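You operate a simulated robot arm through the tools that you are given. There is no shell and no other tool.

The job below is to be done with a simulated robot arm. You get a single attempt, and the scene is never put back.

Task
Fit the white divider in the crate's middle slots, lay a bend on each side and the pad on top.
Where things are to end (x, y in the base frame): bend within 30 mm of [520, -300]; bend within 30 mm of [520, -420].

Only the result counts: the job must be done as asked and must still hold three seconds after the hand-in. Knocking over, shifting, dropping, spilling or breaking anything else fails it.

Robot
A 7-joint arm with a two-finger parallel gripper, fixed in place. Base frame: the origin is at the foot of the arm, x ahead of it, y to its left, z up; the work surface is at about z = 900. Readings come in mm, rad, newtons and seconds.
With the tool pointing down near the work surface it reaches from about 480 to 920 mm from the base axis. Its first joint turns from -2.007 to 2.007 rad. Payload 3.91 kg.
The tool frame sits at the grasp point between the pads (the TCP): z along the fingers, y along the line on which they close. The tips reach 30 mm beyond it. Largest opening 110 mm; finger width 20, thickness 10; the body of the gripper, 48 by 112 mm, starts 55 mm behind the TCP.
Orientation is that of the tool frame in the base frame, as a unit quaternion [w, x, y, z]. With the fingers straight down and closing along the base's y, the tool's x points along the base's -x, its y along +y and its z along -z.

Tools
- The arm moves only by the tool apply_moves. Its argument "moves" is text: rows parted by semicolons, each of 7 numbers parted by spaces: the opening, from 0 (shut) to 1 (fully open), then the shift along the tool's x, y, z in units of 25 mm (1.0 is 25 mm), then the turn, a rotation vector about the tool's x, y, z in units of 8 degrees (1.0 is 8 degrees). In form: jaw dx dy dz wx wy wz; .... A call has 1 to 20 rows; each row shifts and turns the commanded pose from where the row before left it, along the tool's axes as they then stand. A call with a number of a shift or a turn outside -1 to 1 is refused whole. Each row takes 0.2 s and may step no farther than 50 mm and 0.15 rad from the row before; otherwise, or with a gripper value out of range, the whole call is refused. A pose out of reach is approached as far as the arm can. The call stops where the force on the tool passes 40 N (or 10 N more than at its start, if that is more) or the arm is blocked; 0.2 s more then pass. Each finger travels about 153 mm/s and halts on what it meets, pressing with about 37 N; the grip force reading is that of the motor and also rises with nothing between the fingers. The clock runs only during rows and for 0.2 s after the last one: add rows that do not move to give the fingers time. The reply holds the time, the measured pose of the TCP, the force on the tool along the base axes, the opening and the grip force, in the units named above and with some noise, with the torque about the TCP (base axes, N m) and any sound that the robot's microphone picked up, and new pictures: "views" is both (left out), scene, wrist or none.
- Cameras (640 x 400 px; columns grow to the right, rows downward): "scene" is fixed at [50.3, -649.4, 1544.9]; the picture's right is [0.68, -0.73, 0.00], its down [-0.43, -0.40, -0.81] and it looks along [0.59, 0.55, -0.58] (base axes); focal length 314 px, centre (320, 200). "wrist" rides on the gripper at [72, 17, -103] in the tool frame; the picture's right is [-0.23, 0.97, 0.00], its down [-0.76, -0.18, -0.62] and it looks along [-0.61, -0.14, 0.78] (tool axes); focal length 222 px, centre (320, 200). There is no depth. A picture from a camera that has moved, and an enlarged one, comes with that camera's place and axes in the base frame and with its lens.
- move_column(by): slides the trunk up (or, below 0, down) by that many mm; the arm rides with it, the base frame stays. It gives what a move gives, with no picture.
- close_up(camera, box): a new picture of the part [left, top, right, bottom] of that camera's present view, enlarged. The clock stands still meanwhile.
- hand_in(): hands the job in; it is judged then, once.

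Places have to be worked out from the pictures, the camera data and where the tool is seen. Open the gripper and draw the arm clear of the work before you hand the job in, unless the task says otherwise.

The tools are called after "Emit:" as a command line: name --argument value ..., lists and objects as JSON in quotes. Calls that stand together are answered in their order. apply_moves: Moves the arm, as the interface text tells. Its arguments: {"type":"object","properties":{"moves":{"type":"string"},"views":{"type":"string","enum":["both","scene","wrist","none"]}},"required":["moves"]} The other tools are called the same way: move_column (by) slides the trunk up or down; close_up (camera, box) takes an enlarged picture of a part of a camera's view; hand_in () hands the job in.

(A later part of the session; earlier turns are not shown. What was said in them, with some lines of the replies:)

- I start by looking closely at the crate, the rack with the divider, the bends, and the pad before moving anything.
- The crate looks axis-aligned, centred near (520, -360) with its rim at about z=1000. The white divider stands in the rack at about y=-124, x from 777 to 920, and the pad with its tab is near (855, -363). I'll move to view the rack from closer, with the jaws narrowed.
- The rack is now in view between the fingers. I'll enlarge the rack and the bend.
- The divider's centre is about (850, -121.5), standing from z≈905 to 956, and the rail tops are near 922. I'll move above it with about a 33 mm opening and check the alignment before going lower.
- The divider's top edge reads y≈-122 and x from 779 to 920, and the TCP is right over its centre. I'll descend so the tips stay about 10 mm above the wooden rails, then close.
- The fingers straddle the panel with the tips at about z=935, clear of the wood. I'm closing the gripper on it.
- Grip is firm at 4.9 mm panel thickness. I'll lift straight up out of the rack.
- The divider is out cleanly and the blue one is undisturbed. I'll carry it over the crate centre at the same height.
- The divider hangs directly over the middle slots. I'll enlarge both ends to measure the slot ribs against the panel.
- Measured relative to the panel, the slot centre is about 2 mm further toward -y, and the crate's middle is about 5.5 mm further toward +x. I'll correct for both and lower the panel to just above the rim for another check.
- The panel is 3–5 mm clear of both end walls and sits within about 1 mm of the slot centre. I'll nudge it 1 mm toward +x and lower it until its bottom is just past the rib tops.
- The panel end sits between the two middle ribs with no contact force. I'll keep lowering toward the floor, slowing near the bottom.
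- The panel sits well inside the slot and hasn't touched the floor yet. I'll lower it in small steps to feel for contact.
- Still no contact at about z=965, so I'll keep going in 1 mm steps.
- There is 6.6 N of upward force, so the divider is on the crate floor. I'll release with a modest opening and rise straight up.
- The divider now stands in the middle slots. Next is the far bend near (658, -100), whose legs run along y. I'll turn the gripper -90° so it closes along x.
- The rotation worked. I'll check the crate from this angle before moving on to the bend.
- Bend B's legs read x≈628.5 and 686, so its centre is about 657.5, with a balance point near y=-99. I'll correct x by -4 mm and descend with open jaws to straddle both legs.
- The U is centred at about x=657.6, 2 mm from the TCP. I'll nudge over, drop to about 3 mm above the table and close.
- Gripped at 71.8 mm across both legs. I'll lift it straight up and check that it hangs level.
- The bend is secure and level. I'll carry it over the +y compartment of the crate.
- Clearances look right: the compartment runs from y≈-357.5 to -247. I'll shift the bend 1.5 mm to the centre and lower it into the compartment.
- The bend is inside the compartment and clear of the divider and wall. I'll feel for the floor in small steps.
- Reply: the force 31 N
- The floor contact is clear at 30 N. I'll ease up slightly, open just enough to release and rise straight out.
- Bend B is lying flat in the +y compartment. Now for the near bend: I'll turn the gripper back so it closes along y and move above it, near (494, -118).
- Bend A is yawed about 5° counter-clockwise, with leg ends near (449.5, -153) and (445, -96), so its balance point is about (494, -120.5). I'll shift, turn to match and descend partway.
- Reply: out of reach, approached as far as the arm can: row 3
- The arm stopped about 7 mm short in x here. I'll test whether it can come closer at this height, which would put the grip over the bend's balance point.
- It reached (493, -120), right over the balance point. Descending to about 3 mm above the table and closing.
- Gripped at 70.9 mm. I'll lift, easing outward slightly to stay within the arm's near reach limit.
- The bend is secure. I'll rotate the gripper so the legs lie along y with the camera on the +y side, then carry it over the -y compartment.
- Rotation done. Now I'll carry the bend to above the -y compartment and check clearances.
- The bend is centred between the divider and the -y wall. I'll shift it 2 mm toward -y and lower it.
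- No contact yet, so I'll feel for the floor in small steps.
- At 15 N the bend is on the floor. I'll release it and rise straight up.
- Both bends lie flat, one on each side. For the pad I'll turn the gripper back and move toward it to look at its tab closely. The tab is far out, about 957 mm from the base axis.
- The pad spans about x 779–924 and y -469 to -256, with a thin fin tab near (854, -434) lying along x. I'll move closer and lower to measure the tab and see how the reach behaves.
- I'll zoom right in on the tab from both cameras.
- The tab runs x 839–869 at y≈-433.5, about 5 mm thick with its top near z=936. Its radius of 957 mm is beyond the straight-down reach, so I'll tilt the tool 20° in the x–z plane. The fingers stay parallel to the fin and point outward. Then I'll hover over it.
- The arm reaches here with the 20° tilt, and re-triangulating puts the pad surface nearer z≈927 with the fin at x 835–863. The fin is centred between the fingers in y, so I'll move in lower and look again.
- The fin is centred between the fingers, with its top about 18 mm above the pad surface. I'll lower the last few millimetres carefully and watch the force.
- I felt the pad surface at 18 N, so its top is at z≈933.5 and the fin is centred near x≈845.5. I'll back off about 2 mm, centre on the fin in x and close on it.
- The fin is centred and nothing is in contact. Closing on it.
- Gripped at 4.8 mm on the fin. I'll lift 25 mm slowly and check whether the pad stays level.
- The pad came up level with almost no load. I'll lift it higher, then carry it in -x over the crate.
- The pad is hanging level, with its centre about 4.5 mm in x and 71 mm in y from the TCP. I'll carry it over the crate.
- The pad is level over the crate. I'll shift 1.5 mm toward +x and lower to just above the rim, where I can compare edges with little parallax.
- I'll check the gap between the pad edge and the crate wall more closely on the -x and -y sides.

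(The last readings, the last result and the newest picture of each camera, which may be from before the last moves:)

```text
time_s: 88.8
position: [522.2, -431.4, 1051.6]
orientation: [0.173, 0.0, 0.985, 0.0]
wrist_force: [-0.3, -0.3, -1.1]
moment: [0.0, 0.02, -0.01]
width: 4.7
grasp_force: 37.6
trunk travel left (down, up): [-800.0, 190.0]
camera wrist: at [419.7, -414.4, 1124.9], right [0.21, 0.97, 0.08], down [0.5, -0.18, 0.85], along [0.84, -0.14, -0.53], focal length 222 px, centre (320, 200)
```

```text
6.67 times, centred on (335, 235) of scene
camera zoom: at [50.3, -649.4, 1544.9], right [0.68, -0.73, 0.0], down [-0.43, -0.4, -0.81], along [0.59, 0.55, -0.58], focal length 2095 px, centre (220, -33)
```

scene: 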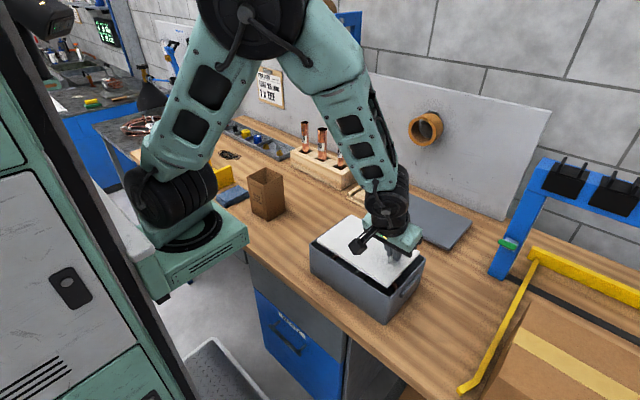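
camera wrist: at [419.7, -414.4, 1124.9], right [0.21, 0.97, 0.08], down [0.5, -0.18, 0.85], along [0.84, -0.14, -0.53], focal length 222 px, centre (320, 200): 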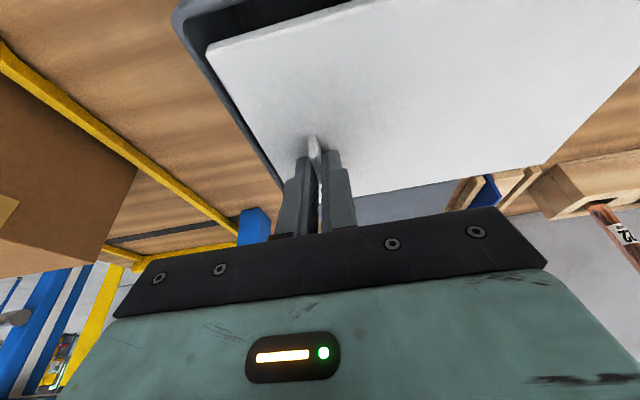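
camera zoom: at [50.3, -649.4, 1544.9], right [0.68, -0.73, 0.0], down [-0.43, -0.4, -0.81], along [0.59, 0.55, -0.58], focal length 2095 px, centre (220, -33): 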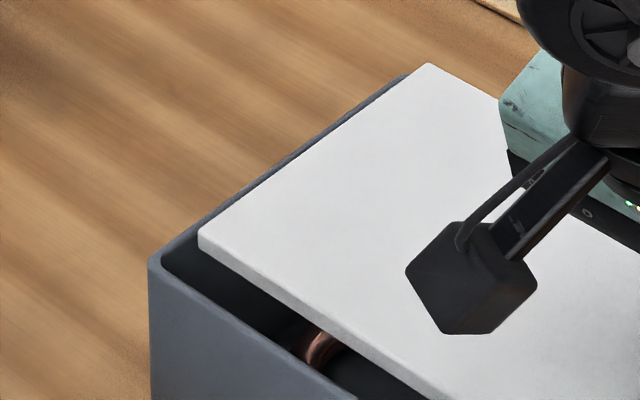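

The gaps to the walls are about 7 mm at -x, 7 mm at +x and 11 mm at ±y, so the pad is well centred. Lowering it into the crate.

Emit:
apply_moves --moves "0 0.137 0 0.376 0 0 0; 0 0.137 0 0.376 0 0 0; 0 0.137 0 0.376 0 0 0; 0 0.137 0 0.376 0 0 0; 0 0.103 0 0.282 0 0 0; 0 0 0 0 0 0 0; 0 0 0 0 0 0 0"

Emit:
close_up --camera "scene" --box '[305, 205, 430, 325]'

Emit:
close_up --camera "wrist" --box '[100, 0, 640, 220]'

```text
time_s: 90.4
position: [521.9, -431.6, 1005.0]
orientation: [0.174, 0.0, 0.985, 0.0]
wrist_force: [0.1, -1.1, -0.1]
moment: [-0.03, 0.01, 0.01]
width: 4.8
grasp_force: 36.8
trunk travel left (down, up): [-800.0, 190.0]
camera wrist: at [418.8, -415.4, 1078.0], right [0.21, 0.97, 0.08], down [0.5, -0.18, 0.85], along [0.84, -0.14, -0.53], focal length 222 px, centre (320, 200)
```

scene: 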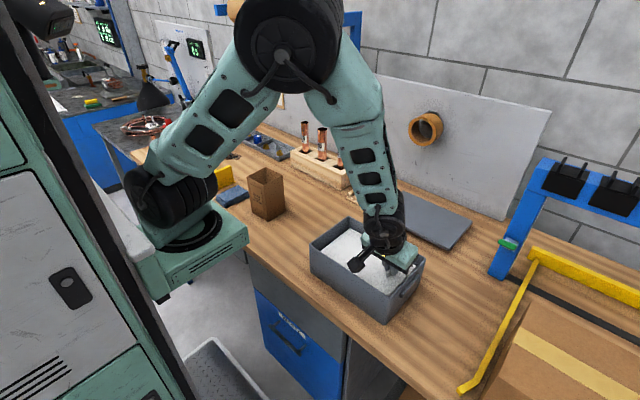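
wrist: 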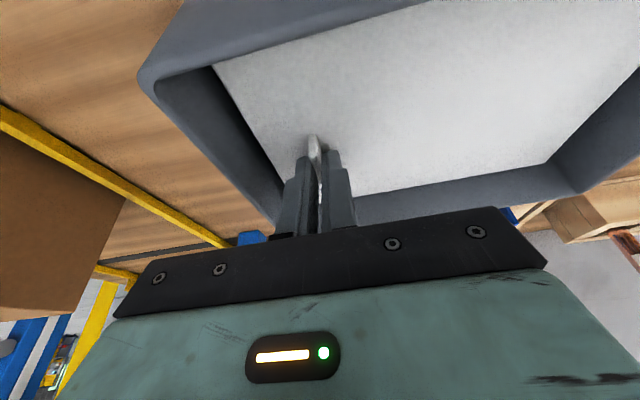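

```text
3.33 times, centred on (368, 265) of scene
camera zoom: at [50.3, -649.4, 1544.9], right [0.68, -0.73, 0.0], down [-0.43, -0.4, -0.81], along [0.59, 0.55, -0.58], focal length 1048 px, centre (162, -17)
```

zoom: 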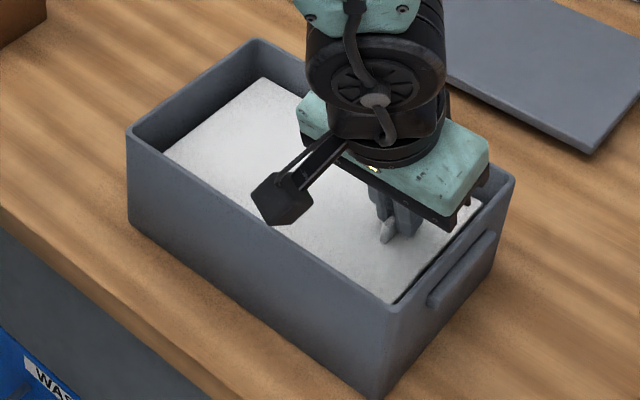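

```text
1.19 times, centred on (370, 110) of wrist
camera zoom: at [418.8, -415.4, 1078.0], right [0.21, 0.97, 0.08], down [0.5, -0.18, 0.85], along [0.84, -0.14, -0.53], focal length 263 px, centre (261, 307)
```

zoom: 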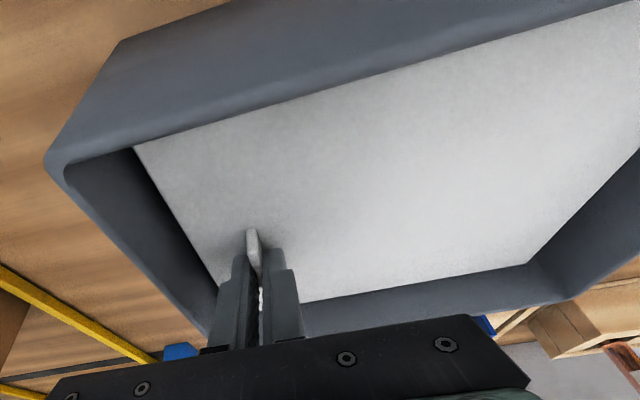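

The pad is inside the crate walls with clearance all round. I'll go down in small steps, watching for contact.

Emit:
apply_moves --moves "0 0.034 0 0.094 0 0 0; 0 0.034 0 0.094 0 0 0; 0 0.02 0 0.056 0 0 0; 0 0 0 0 0 0 0" --views "none"

```text
time_s: 91.4
position: [523.9, -430.7, 998.8]
orientation: [0.174, 0.0, 0.985, 0.0]
wrist_force: [-0.2, 0.3, -0.5]
moment: [-0.02, 0.01, -0.01]
width: 4.7
grasp_force: 37.1
trunk travel left (down, up): [-800.0, 190.0]
```

Emit:
apply_moves --moves "0 0.014 0 0.038 0 0 0; 0 0.014 0 0.038 0 0 0; 0 0 0 0 0 0 0" --views "none"

```text
time_s: 92.2
position: [523.5, -430.8, 998.4]
orientation: [0.173, 0.0, 0.985, 0.0]
wrist_force: [-0.4, 1.2, 11.9]
moment: [-0.02, 0.82, -0.04]
width: 4.8
grasp_force: 37.4
trunk travel left (down, up): [-800.0, 190.0]
```

There is 12 N of contact, and the moment puts it at the pad's -x edge on the ribs. I'll lower a touch more to see whether the other side seats too.

Emit:
apply_moves --moves "0 0.01 0 0.026 0 0 0; 0 0 0 0 0 0 0"

Emit:
close_up --camera "scene" --box '[305, 205, 430, 325]'

Emit:
close_up --camera "wrist" --box '[200, 60, 600, 230]'

```text
time_s: 92.8
position: [522.3, -431.4, 996.6]
orientation: [0.174, 0.0, 0.985, -0.001]
wrist_force: [0.3, 0.9, 18.4]
moment: [0.06, 0.13, -0.02]
width: 5.0
grasp_force: 37.3
trunk travel left (down, up): [-800.0, 190.0]
camera wrist: at [419.2, -414.9, 1069.5], right [0.21, 0.97, 0.08], down [0.5, -0.18, 0.85], along [0.84, -0.14, -0.53], focal length 222 px, centre (320, 200)
```

scene: 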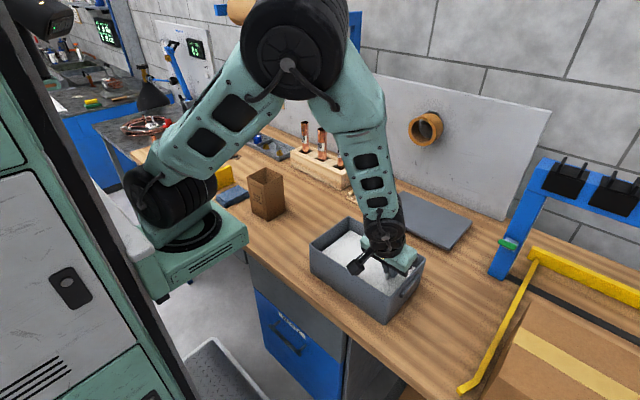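
wrist: 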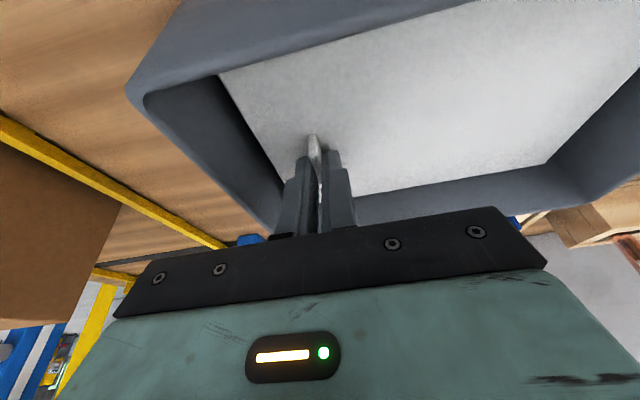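

```text
3.33 times, centred on (368, 265) of scene
camera zoom: at [50.3, -649.4, 1544.9], right [0.68, -0.73, 0.0], down [-0.43, -0.4, -0.81], along [0.59, 0.55, -0.58], focal length 1048 px, centre (162, -17)
```

zoom: 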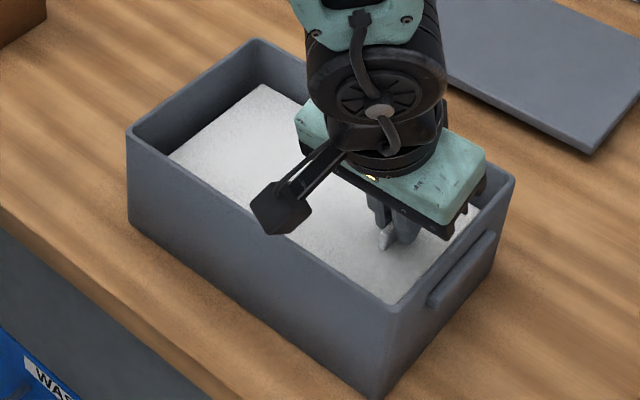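

```text
1.60 times, centred on (400, 145) of wrist
camera zoom: at [419.2, -414.9, 1069.5], right [0.21, 0.97, 0.08], down [0.5, -0.18, 0.85], along [0.84, -0.14, -0.53], focal length 355 px, centre (192, 288)
```

zoom: 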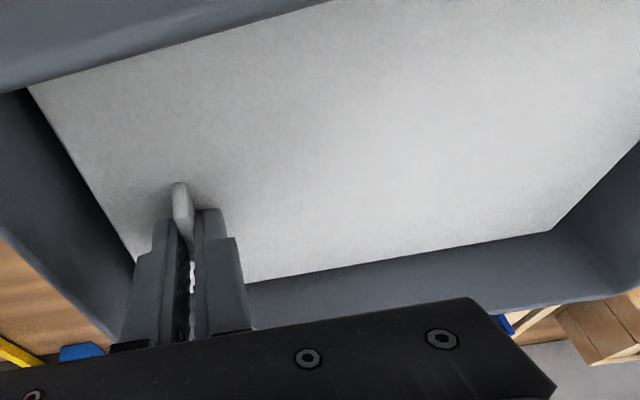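

The moment has nearly vanished (contact about 7 mm from the TCP), so the pad is seated on the ribs on both sides. I'll ease off slightly, open a little and rise straight up.

Emit:
apply_moves --moves "0 -0.008 0 -0.02 0 0 0; 0 0 0 0 0 0 0; 0.06 0 0 0 0 0 0; 0.12 0 0 0 0 0 0; 0.2 0 0 0 0 0 0; 0.25 0 0 0 0 0 0; 0.25 0 0 0 0 0 0"

Emit:
close_up --camera "wrist" --box '[200, 60, 600, 230]'

```text
time_s: 94.4
position: [522.2, -430.3, 996.9]
orientation: [0.173, 0.0, 0.985, 0.0]
wrist_force: [0.0, -0.6, 11.4]
moment: [0.0, 0.0, 0.04]
width: 24.8
grasp_force: 0.2
trunk travel left (down, up): [-800.0, 190.0]
camera wrist: at [418.8, -414.1, 1069.1], right [0.21, 0.97, 0.08], down [0.5, -0.18, 0.85], along [0.84, -0.14, -0.53], focal length 222 px, centre (320, 200)
```

scene: 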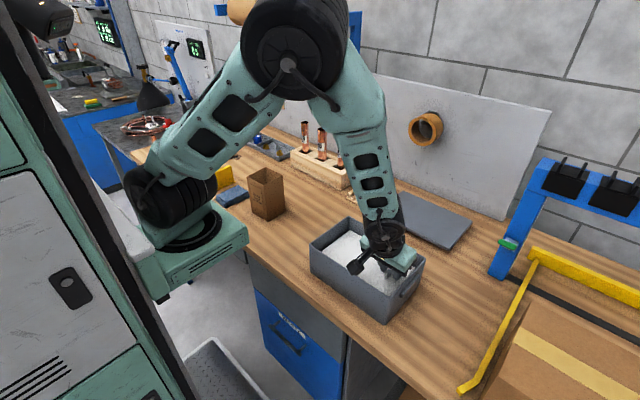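
wrist: 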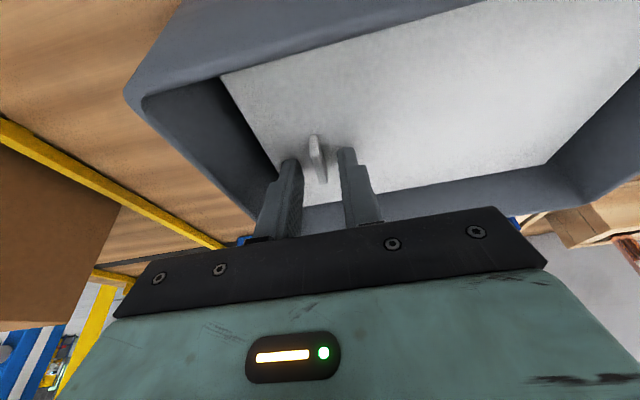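

```text
1.60 times, centred on (400, 145) of wrist
camera zoom: at [418.8, -414.1, 1069.1], right [0.21, 0.97, 0.08], down [0.5, -0.18, 0.85], along [0.84, -0.14, -0.53], focal length 355 px, centre (192, 288)
```

zoom: 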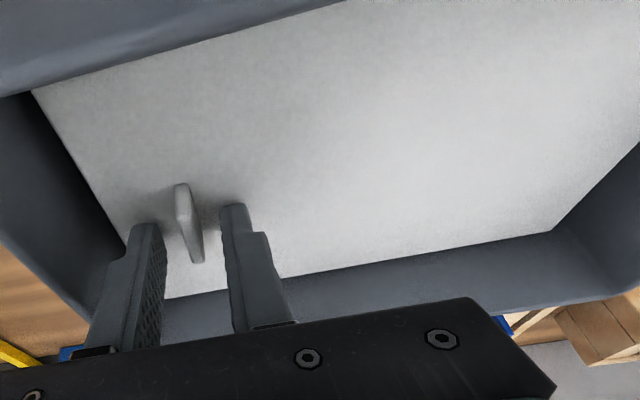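

The fin is free, and the fingertips are only lightly touching the pad. Rising straight up now.

Emit:
apply_moves --moves "0.25 -0.04 0 -0.11 0 0 0; 0.25 -0.137 0 -0.376 0 0 0; 0.25 -0.274 0 -0.752 0 0 0; 0.25 -0.274 0 -0.752 0 0 0; 0.25 -0.274 0 -0.752 0 0 0; 0.25 -0.274 0 -0.752 0 0 0; 0.25 -0.274 0 -0.752 0 0 0; 0.25 -0.274 0 -0.752 0 0 0; 0.25 -0.274 0 -0.752 0 0 0; 0.25 0 0 0 0 0 0; 0.25 0 0 0 0 0 0"

Emit:
close_up --camera "scene" --box '[305, 205, 430, 325]'

Emit:
close_up --camera "wrist" --box '[120, 0, 640, 230]'

```text
time_s: 96.8
position: [522.8, -430.7, 1148.7]
orientation: [0.173, 0.0, 0.985, -0.001]
wrist_force: [0.1, -0.6, 0.1]
moment: [0.01, 0.0, -0.02]
width: 27.5
grasp_force: 0.1
trunk travel left (down, up): [-800.0, 190.0]
camera wrist: at [419.3, -415.3, 1221.5], right [0.21, 0.97, 0.08], down [0.5, -0.18, 0.85], along [0.84, -0.14, -0.53], focal length 222 px, centre (320, 200)
```

scene: 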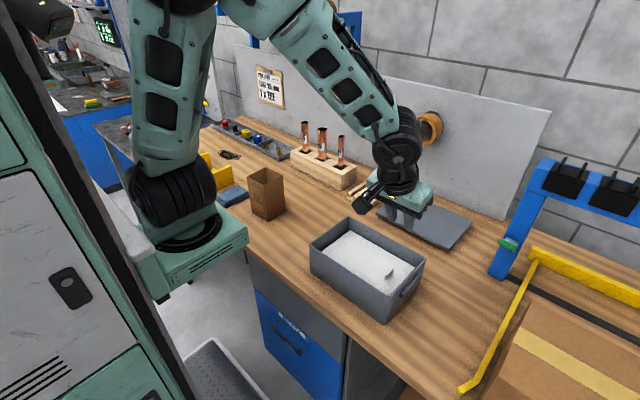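
wrist: 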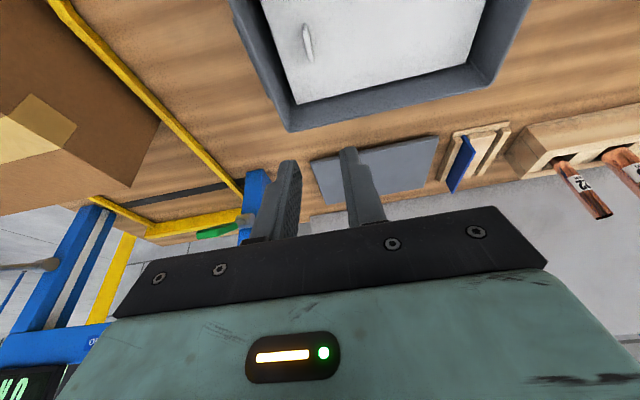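

```text
3.33 times, centred on (368, 265) of scene
camera zoom: at [50.3, -649.4, 1544.9], right [0.68, -0.73, 0.0], down [-0.43, -0.4, -0.81], along [0.59, 0.55, -0.58], focal length 1048 px, centre (162, -17)
```

zoom: 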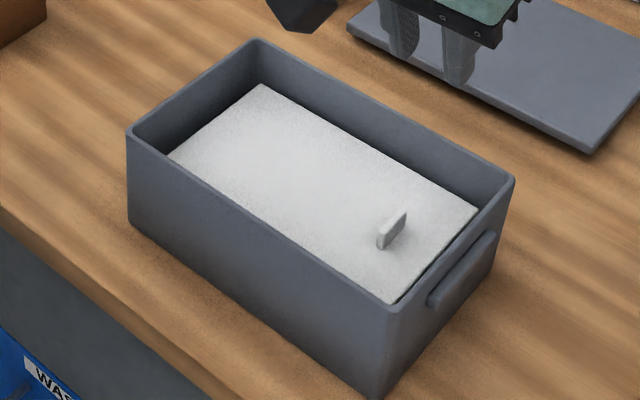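

```text
1.23 times, centred on (380, 115) of wrist
camera zoom: at [419.3, -415.3, 1221.5], right [0.21, 0.97, 0.08], down [0.5, -0.18, 0.85], along [0.84, -0.14, -0.53], focal length 273 px, centre (246, 305)
```

zoom: 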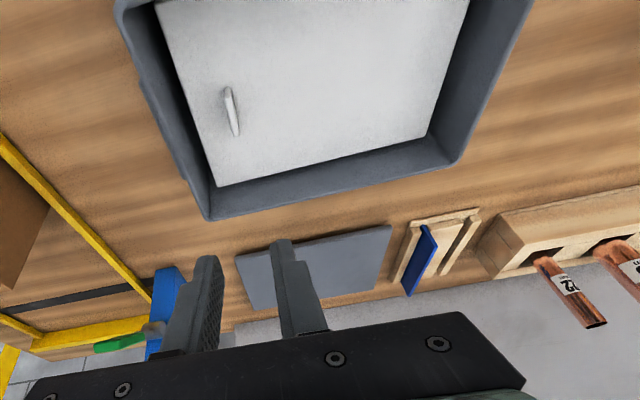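

The pad lies flat in the crate and the rest of the scene is undisturbed. I'll straighten the tool, rise well clear and open the gripper.

Emit:
apply_moves --moves "0.25 -0.274 0 -0.752 0 0 0; 0.25 -0.274 0 -0.752 0 0 0; 0.25 0 0 0 0 0.9 0; 0.25 0 0 0 0 0.8 0; 0.4 0 0 0 0 0.8 0; 0.6 0 0.5 -0.8 0 0 0; 0.8 0 0.5 -0.8 0 0 0; 1 0 0.5 -0.8 0 0 0; 1 0 0.5 -0.8 0 0 0; 1 0 0 0 0 0 0; 1 0 0 0 0 0 0; 1 0 0 0 0 0 0"

Emit:
close_up --camera "scene" --box '[305, 205, 430, 325]'

Emit:
close_up --camera "wrist" --box '[120, 0, 520, 230]'

```text
time_s: 99.4
position: [522.7, -381.3, 1268.5]
orientation: [0.0, 0.0, 1.0, 0.0]
wrist_force: [0.5, -0.5, -0.2]
moment: [-0.03, -0.02, 0.01]
width: 110.0
grasp_force: 0.0
trunk travel left (down, up): [-800.0, 190.0]
camera wrist: at [449.6, -364.8, 1372.2], right [0.23, 0.97, 0.0], down [0.76, -0.18, 0.62], along [0.61, -0.14, -0.78], focal length 222 px, centre (320, 200)
```

scene: 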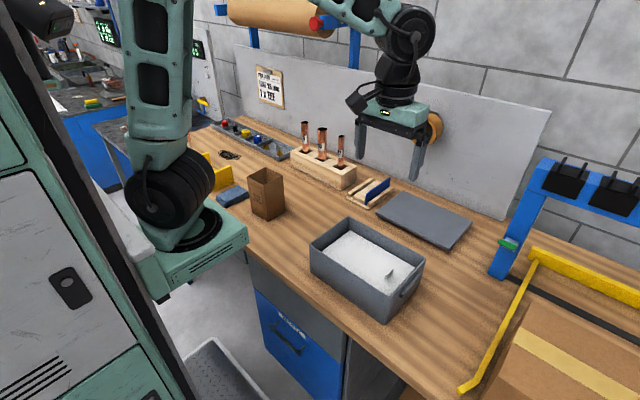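
wrist: 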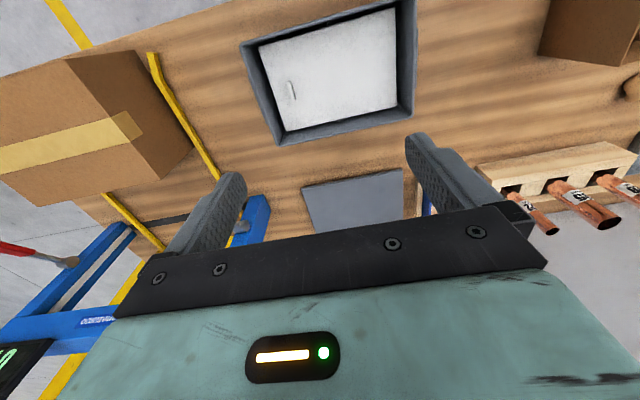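

```text
3.33 times, centred on (368, 265) of scene
camera zoom: at [50.3, -649.4, 1544.9], right [0.68, -0.73, 0.0], down [-0.43, -0.4, -0.81], along [0.59, 0.55, -0.58], focal length 1048 px, centre (162, -17)
```

zoom: 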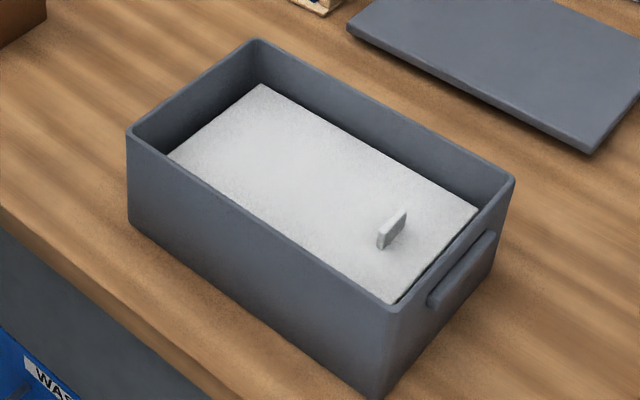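

```text
1.60 times, centred on (320, 115) of wrist
camera zoom: at [449.6, -364.8, 1372.2], right [0.23, 0.97, 0.0], down [0.76, -0.18, 0.62], along [0.61, -0.14, -0.78], focal length 355 px, centre (320, 336)
```

zoom: 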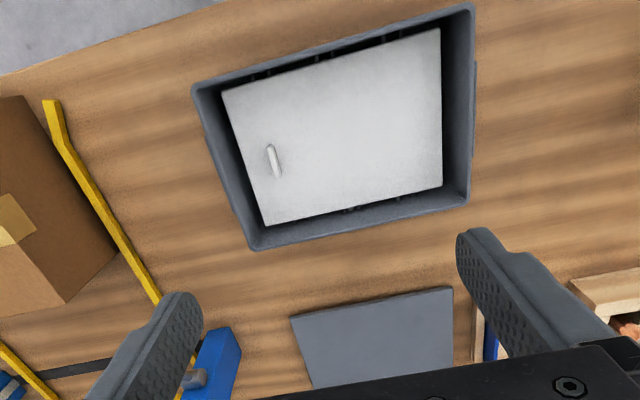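

The divider is in the middle slots, there is a bend on each side, and the pad lies level on top. The gripper is open and the arm is well clear, so I'm handing in.

Emit:
hand_in

```text
The job is handed in.
```

I finished the job and handed it in; the tool accepted it but gave no verdict.

- **Divider:** the white divider stands on the crate floor in the middle slots. The blue one stayed in its rack.
- **Bends:** by my measurements one lies flat at about (525, -302) and the other at about (525, -420), each within 6 mm of its target.
- **Pad:** it lies flat over the divider and bends. Force readings as I set it down showed it resting on the ribs along both long walls, with about 7 mm clear to those walls and about 11 mm to the end walls.

The tab was beyond the arm's straight-down reach, so I gripped it with the tool tilted 20°. The pad stayed level while I carried it. While lining up the grip, the fingertips pressed on the pad at about 18 N, with no visible effect.

The last pictures show the crate and the pad's empty tray where they were, and nothing else disturbed. The gripper is open and the arm is well above the work.
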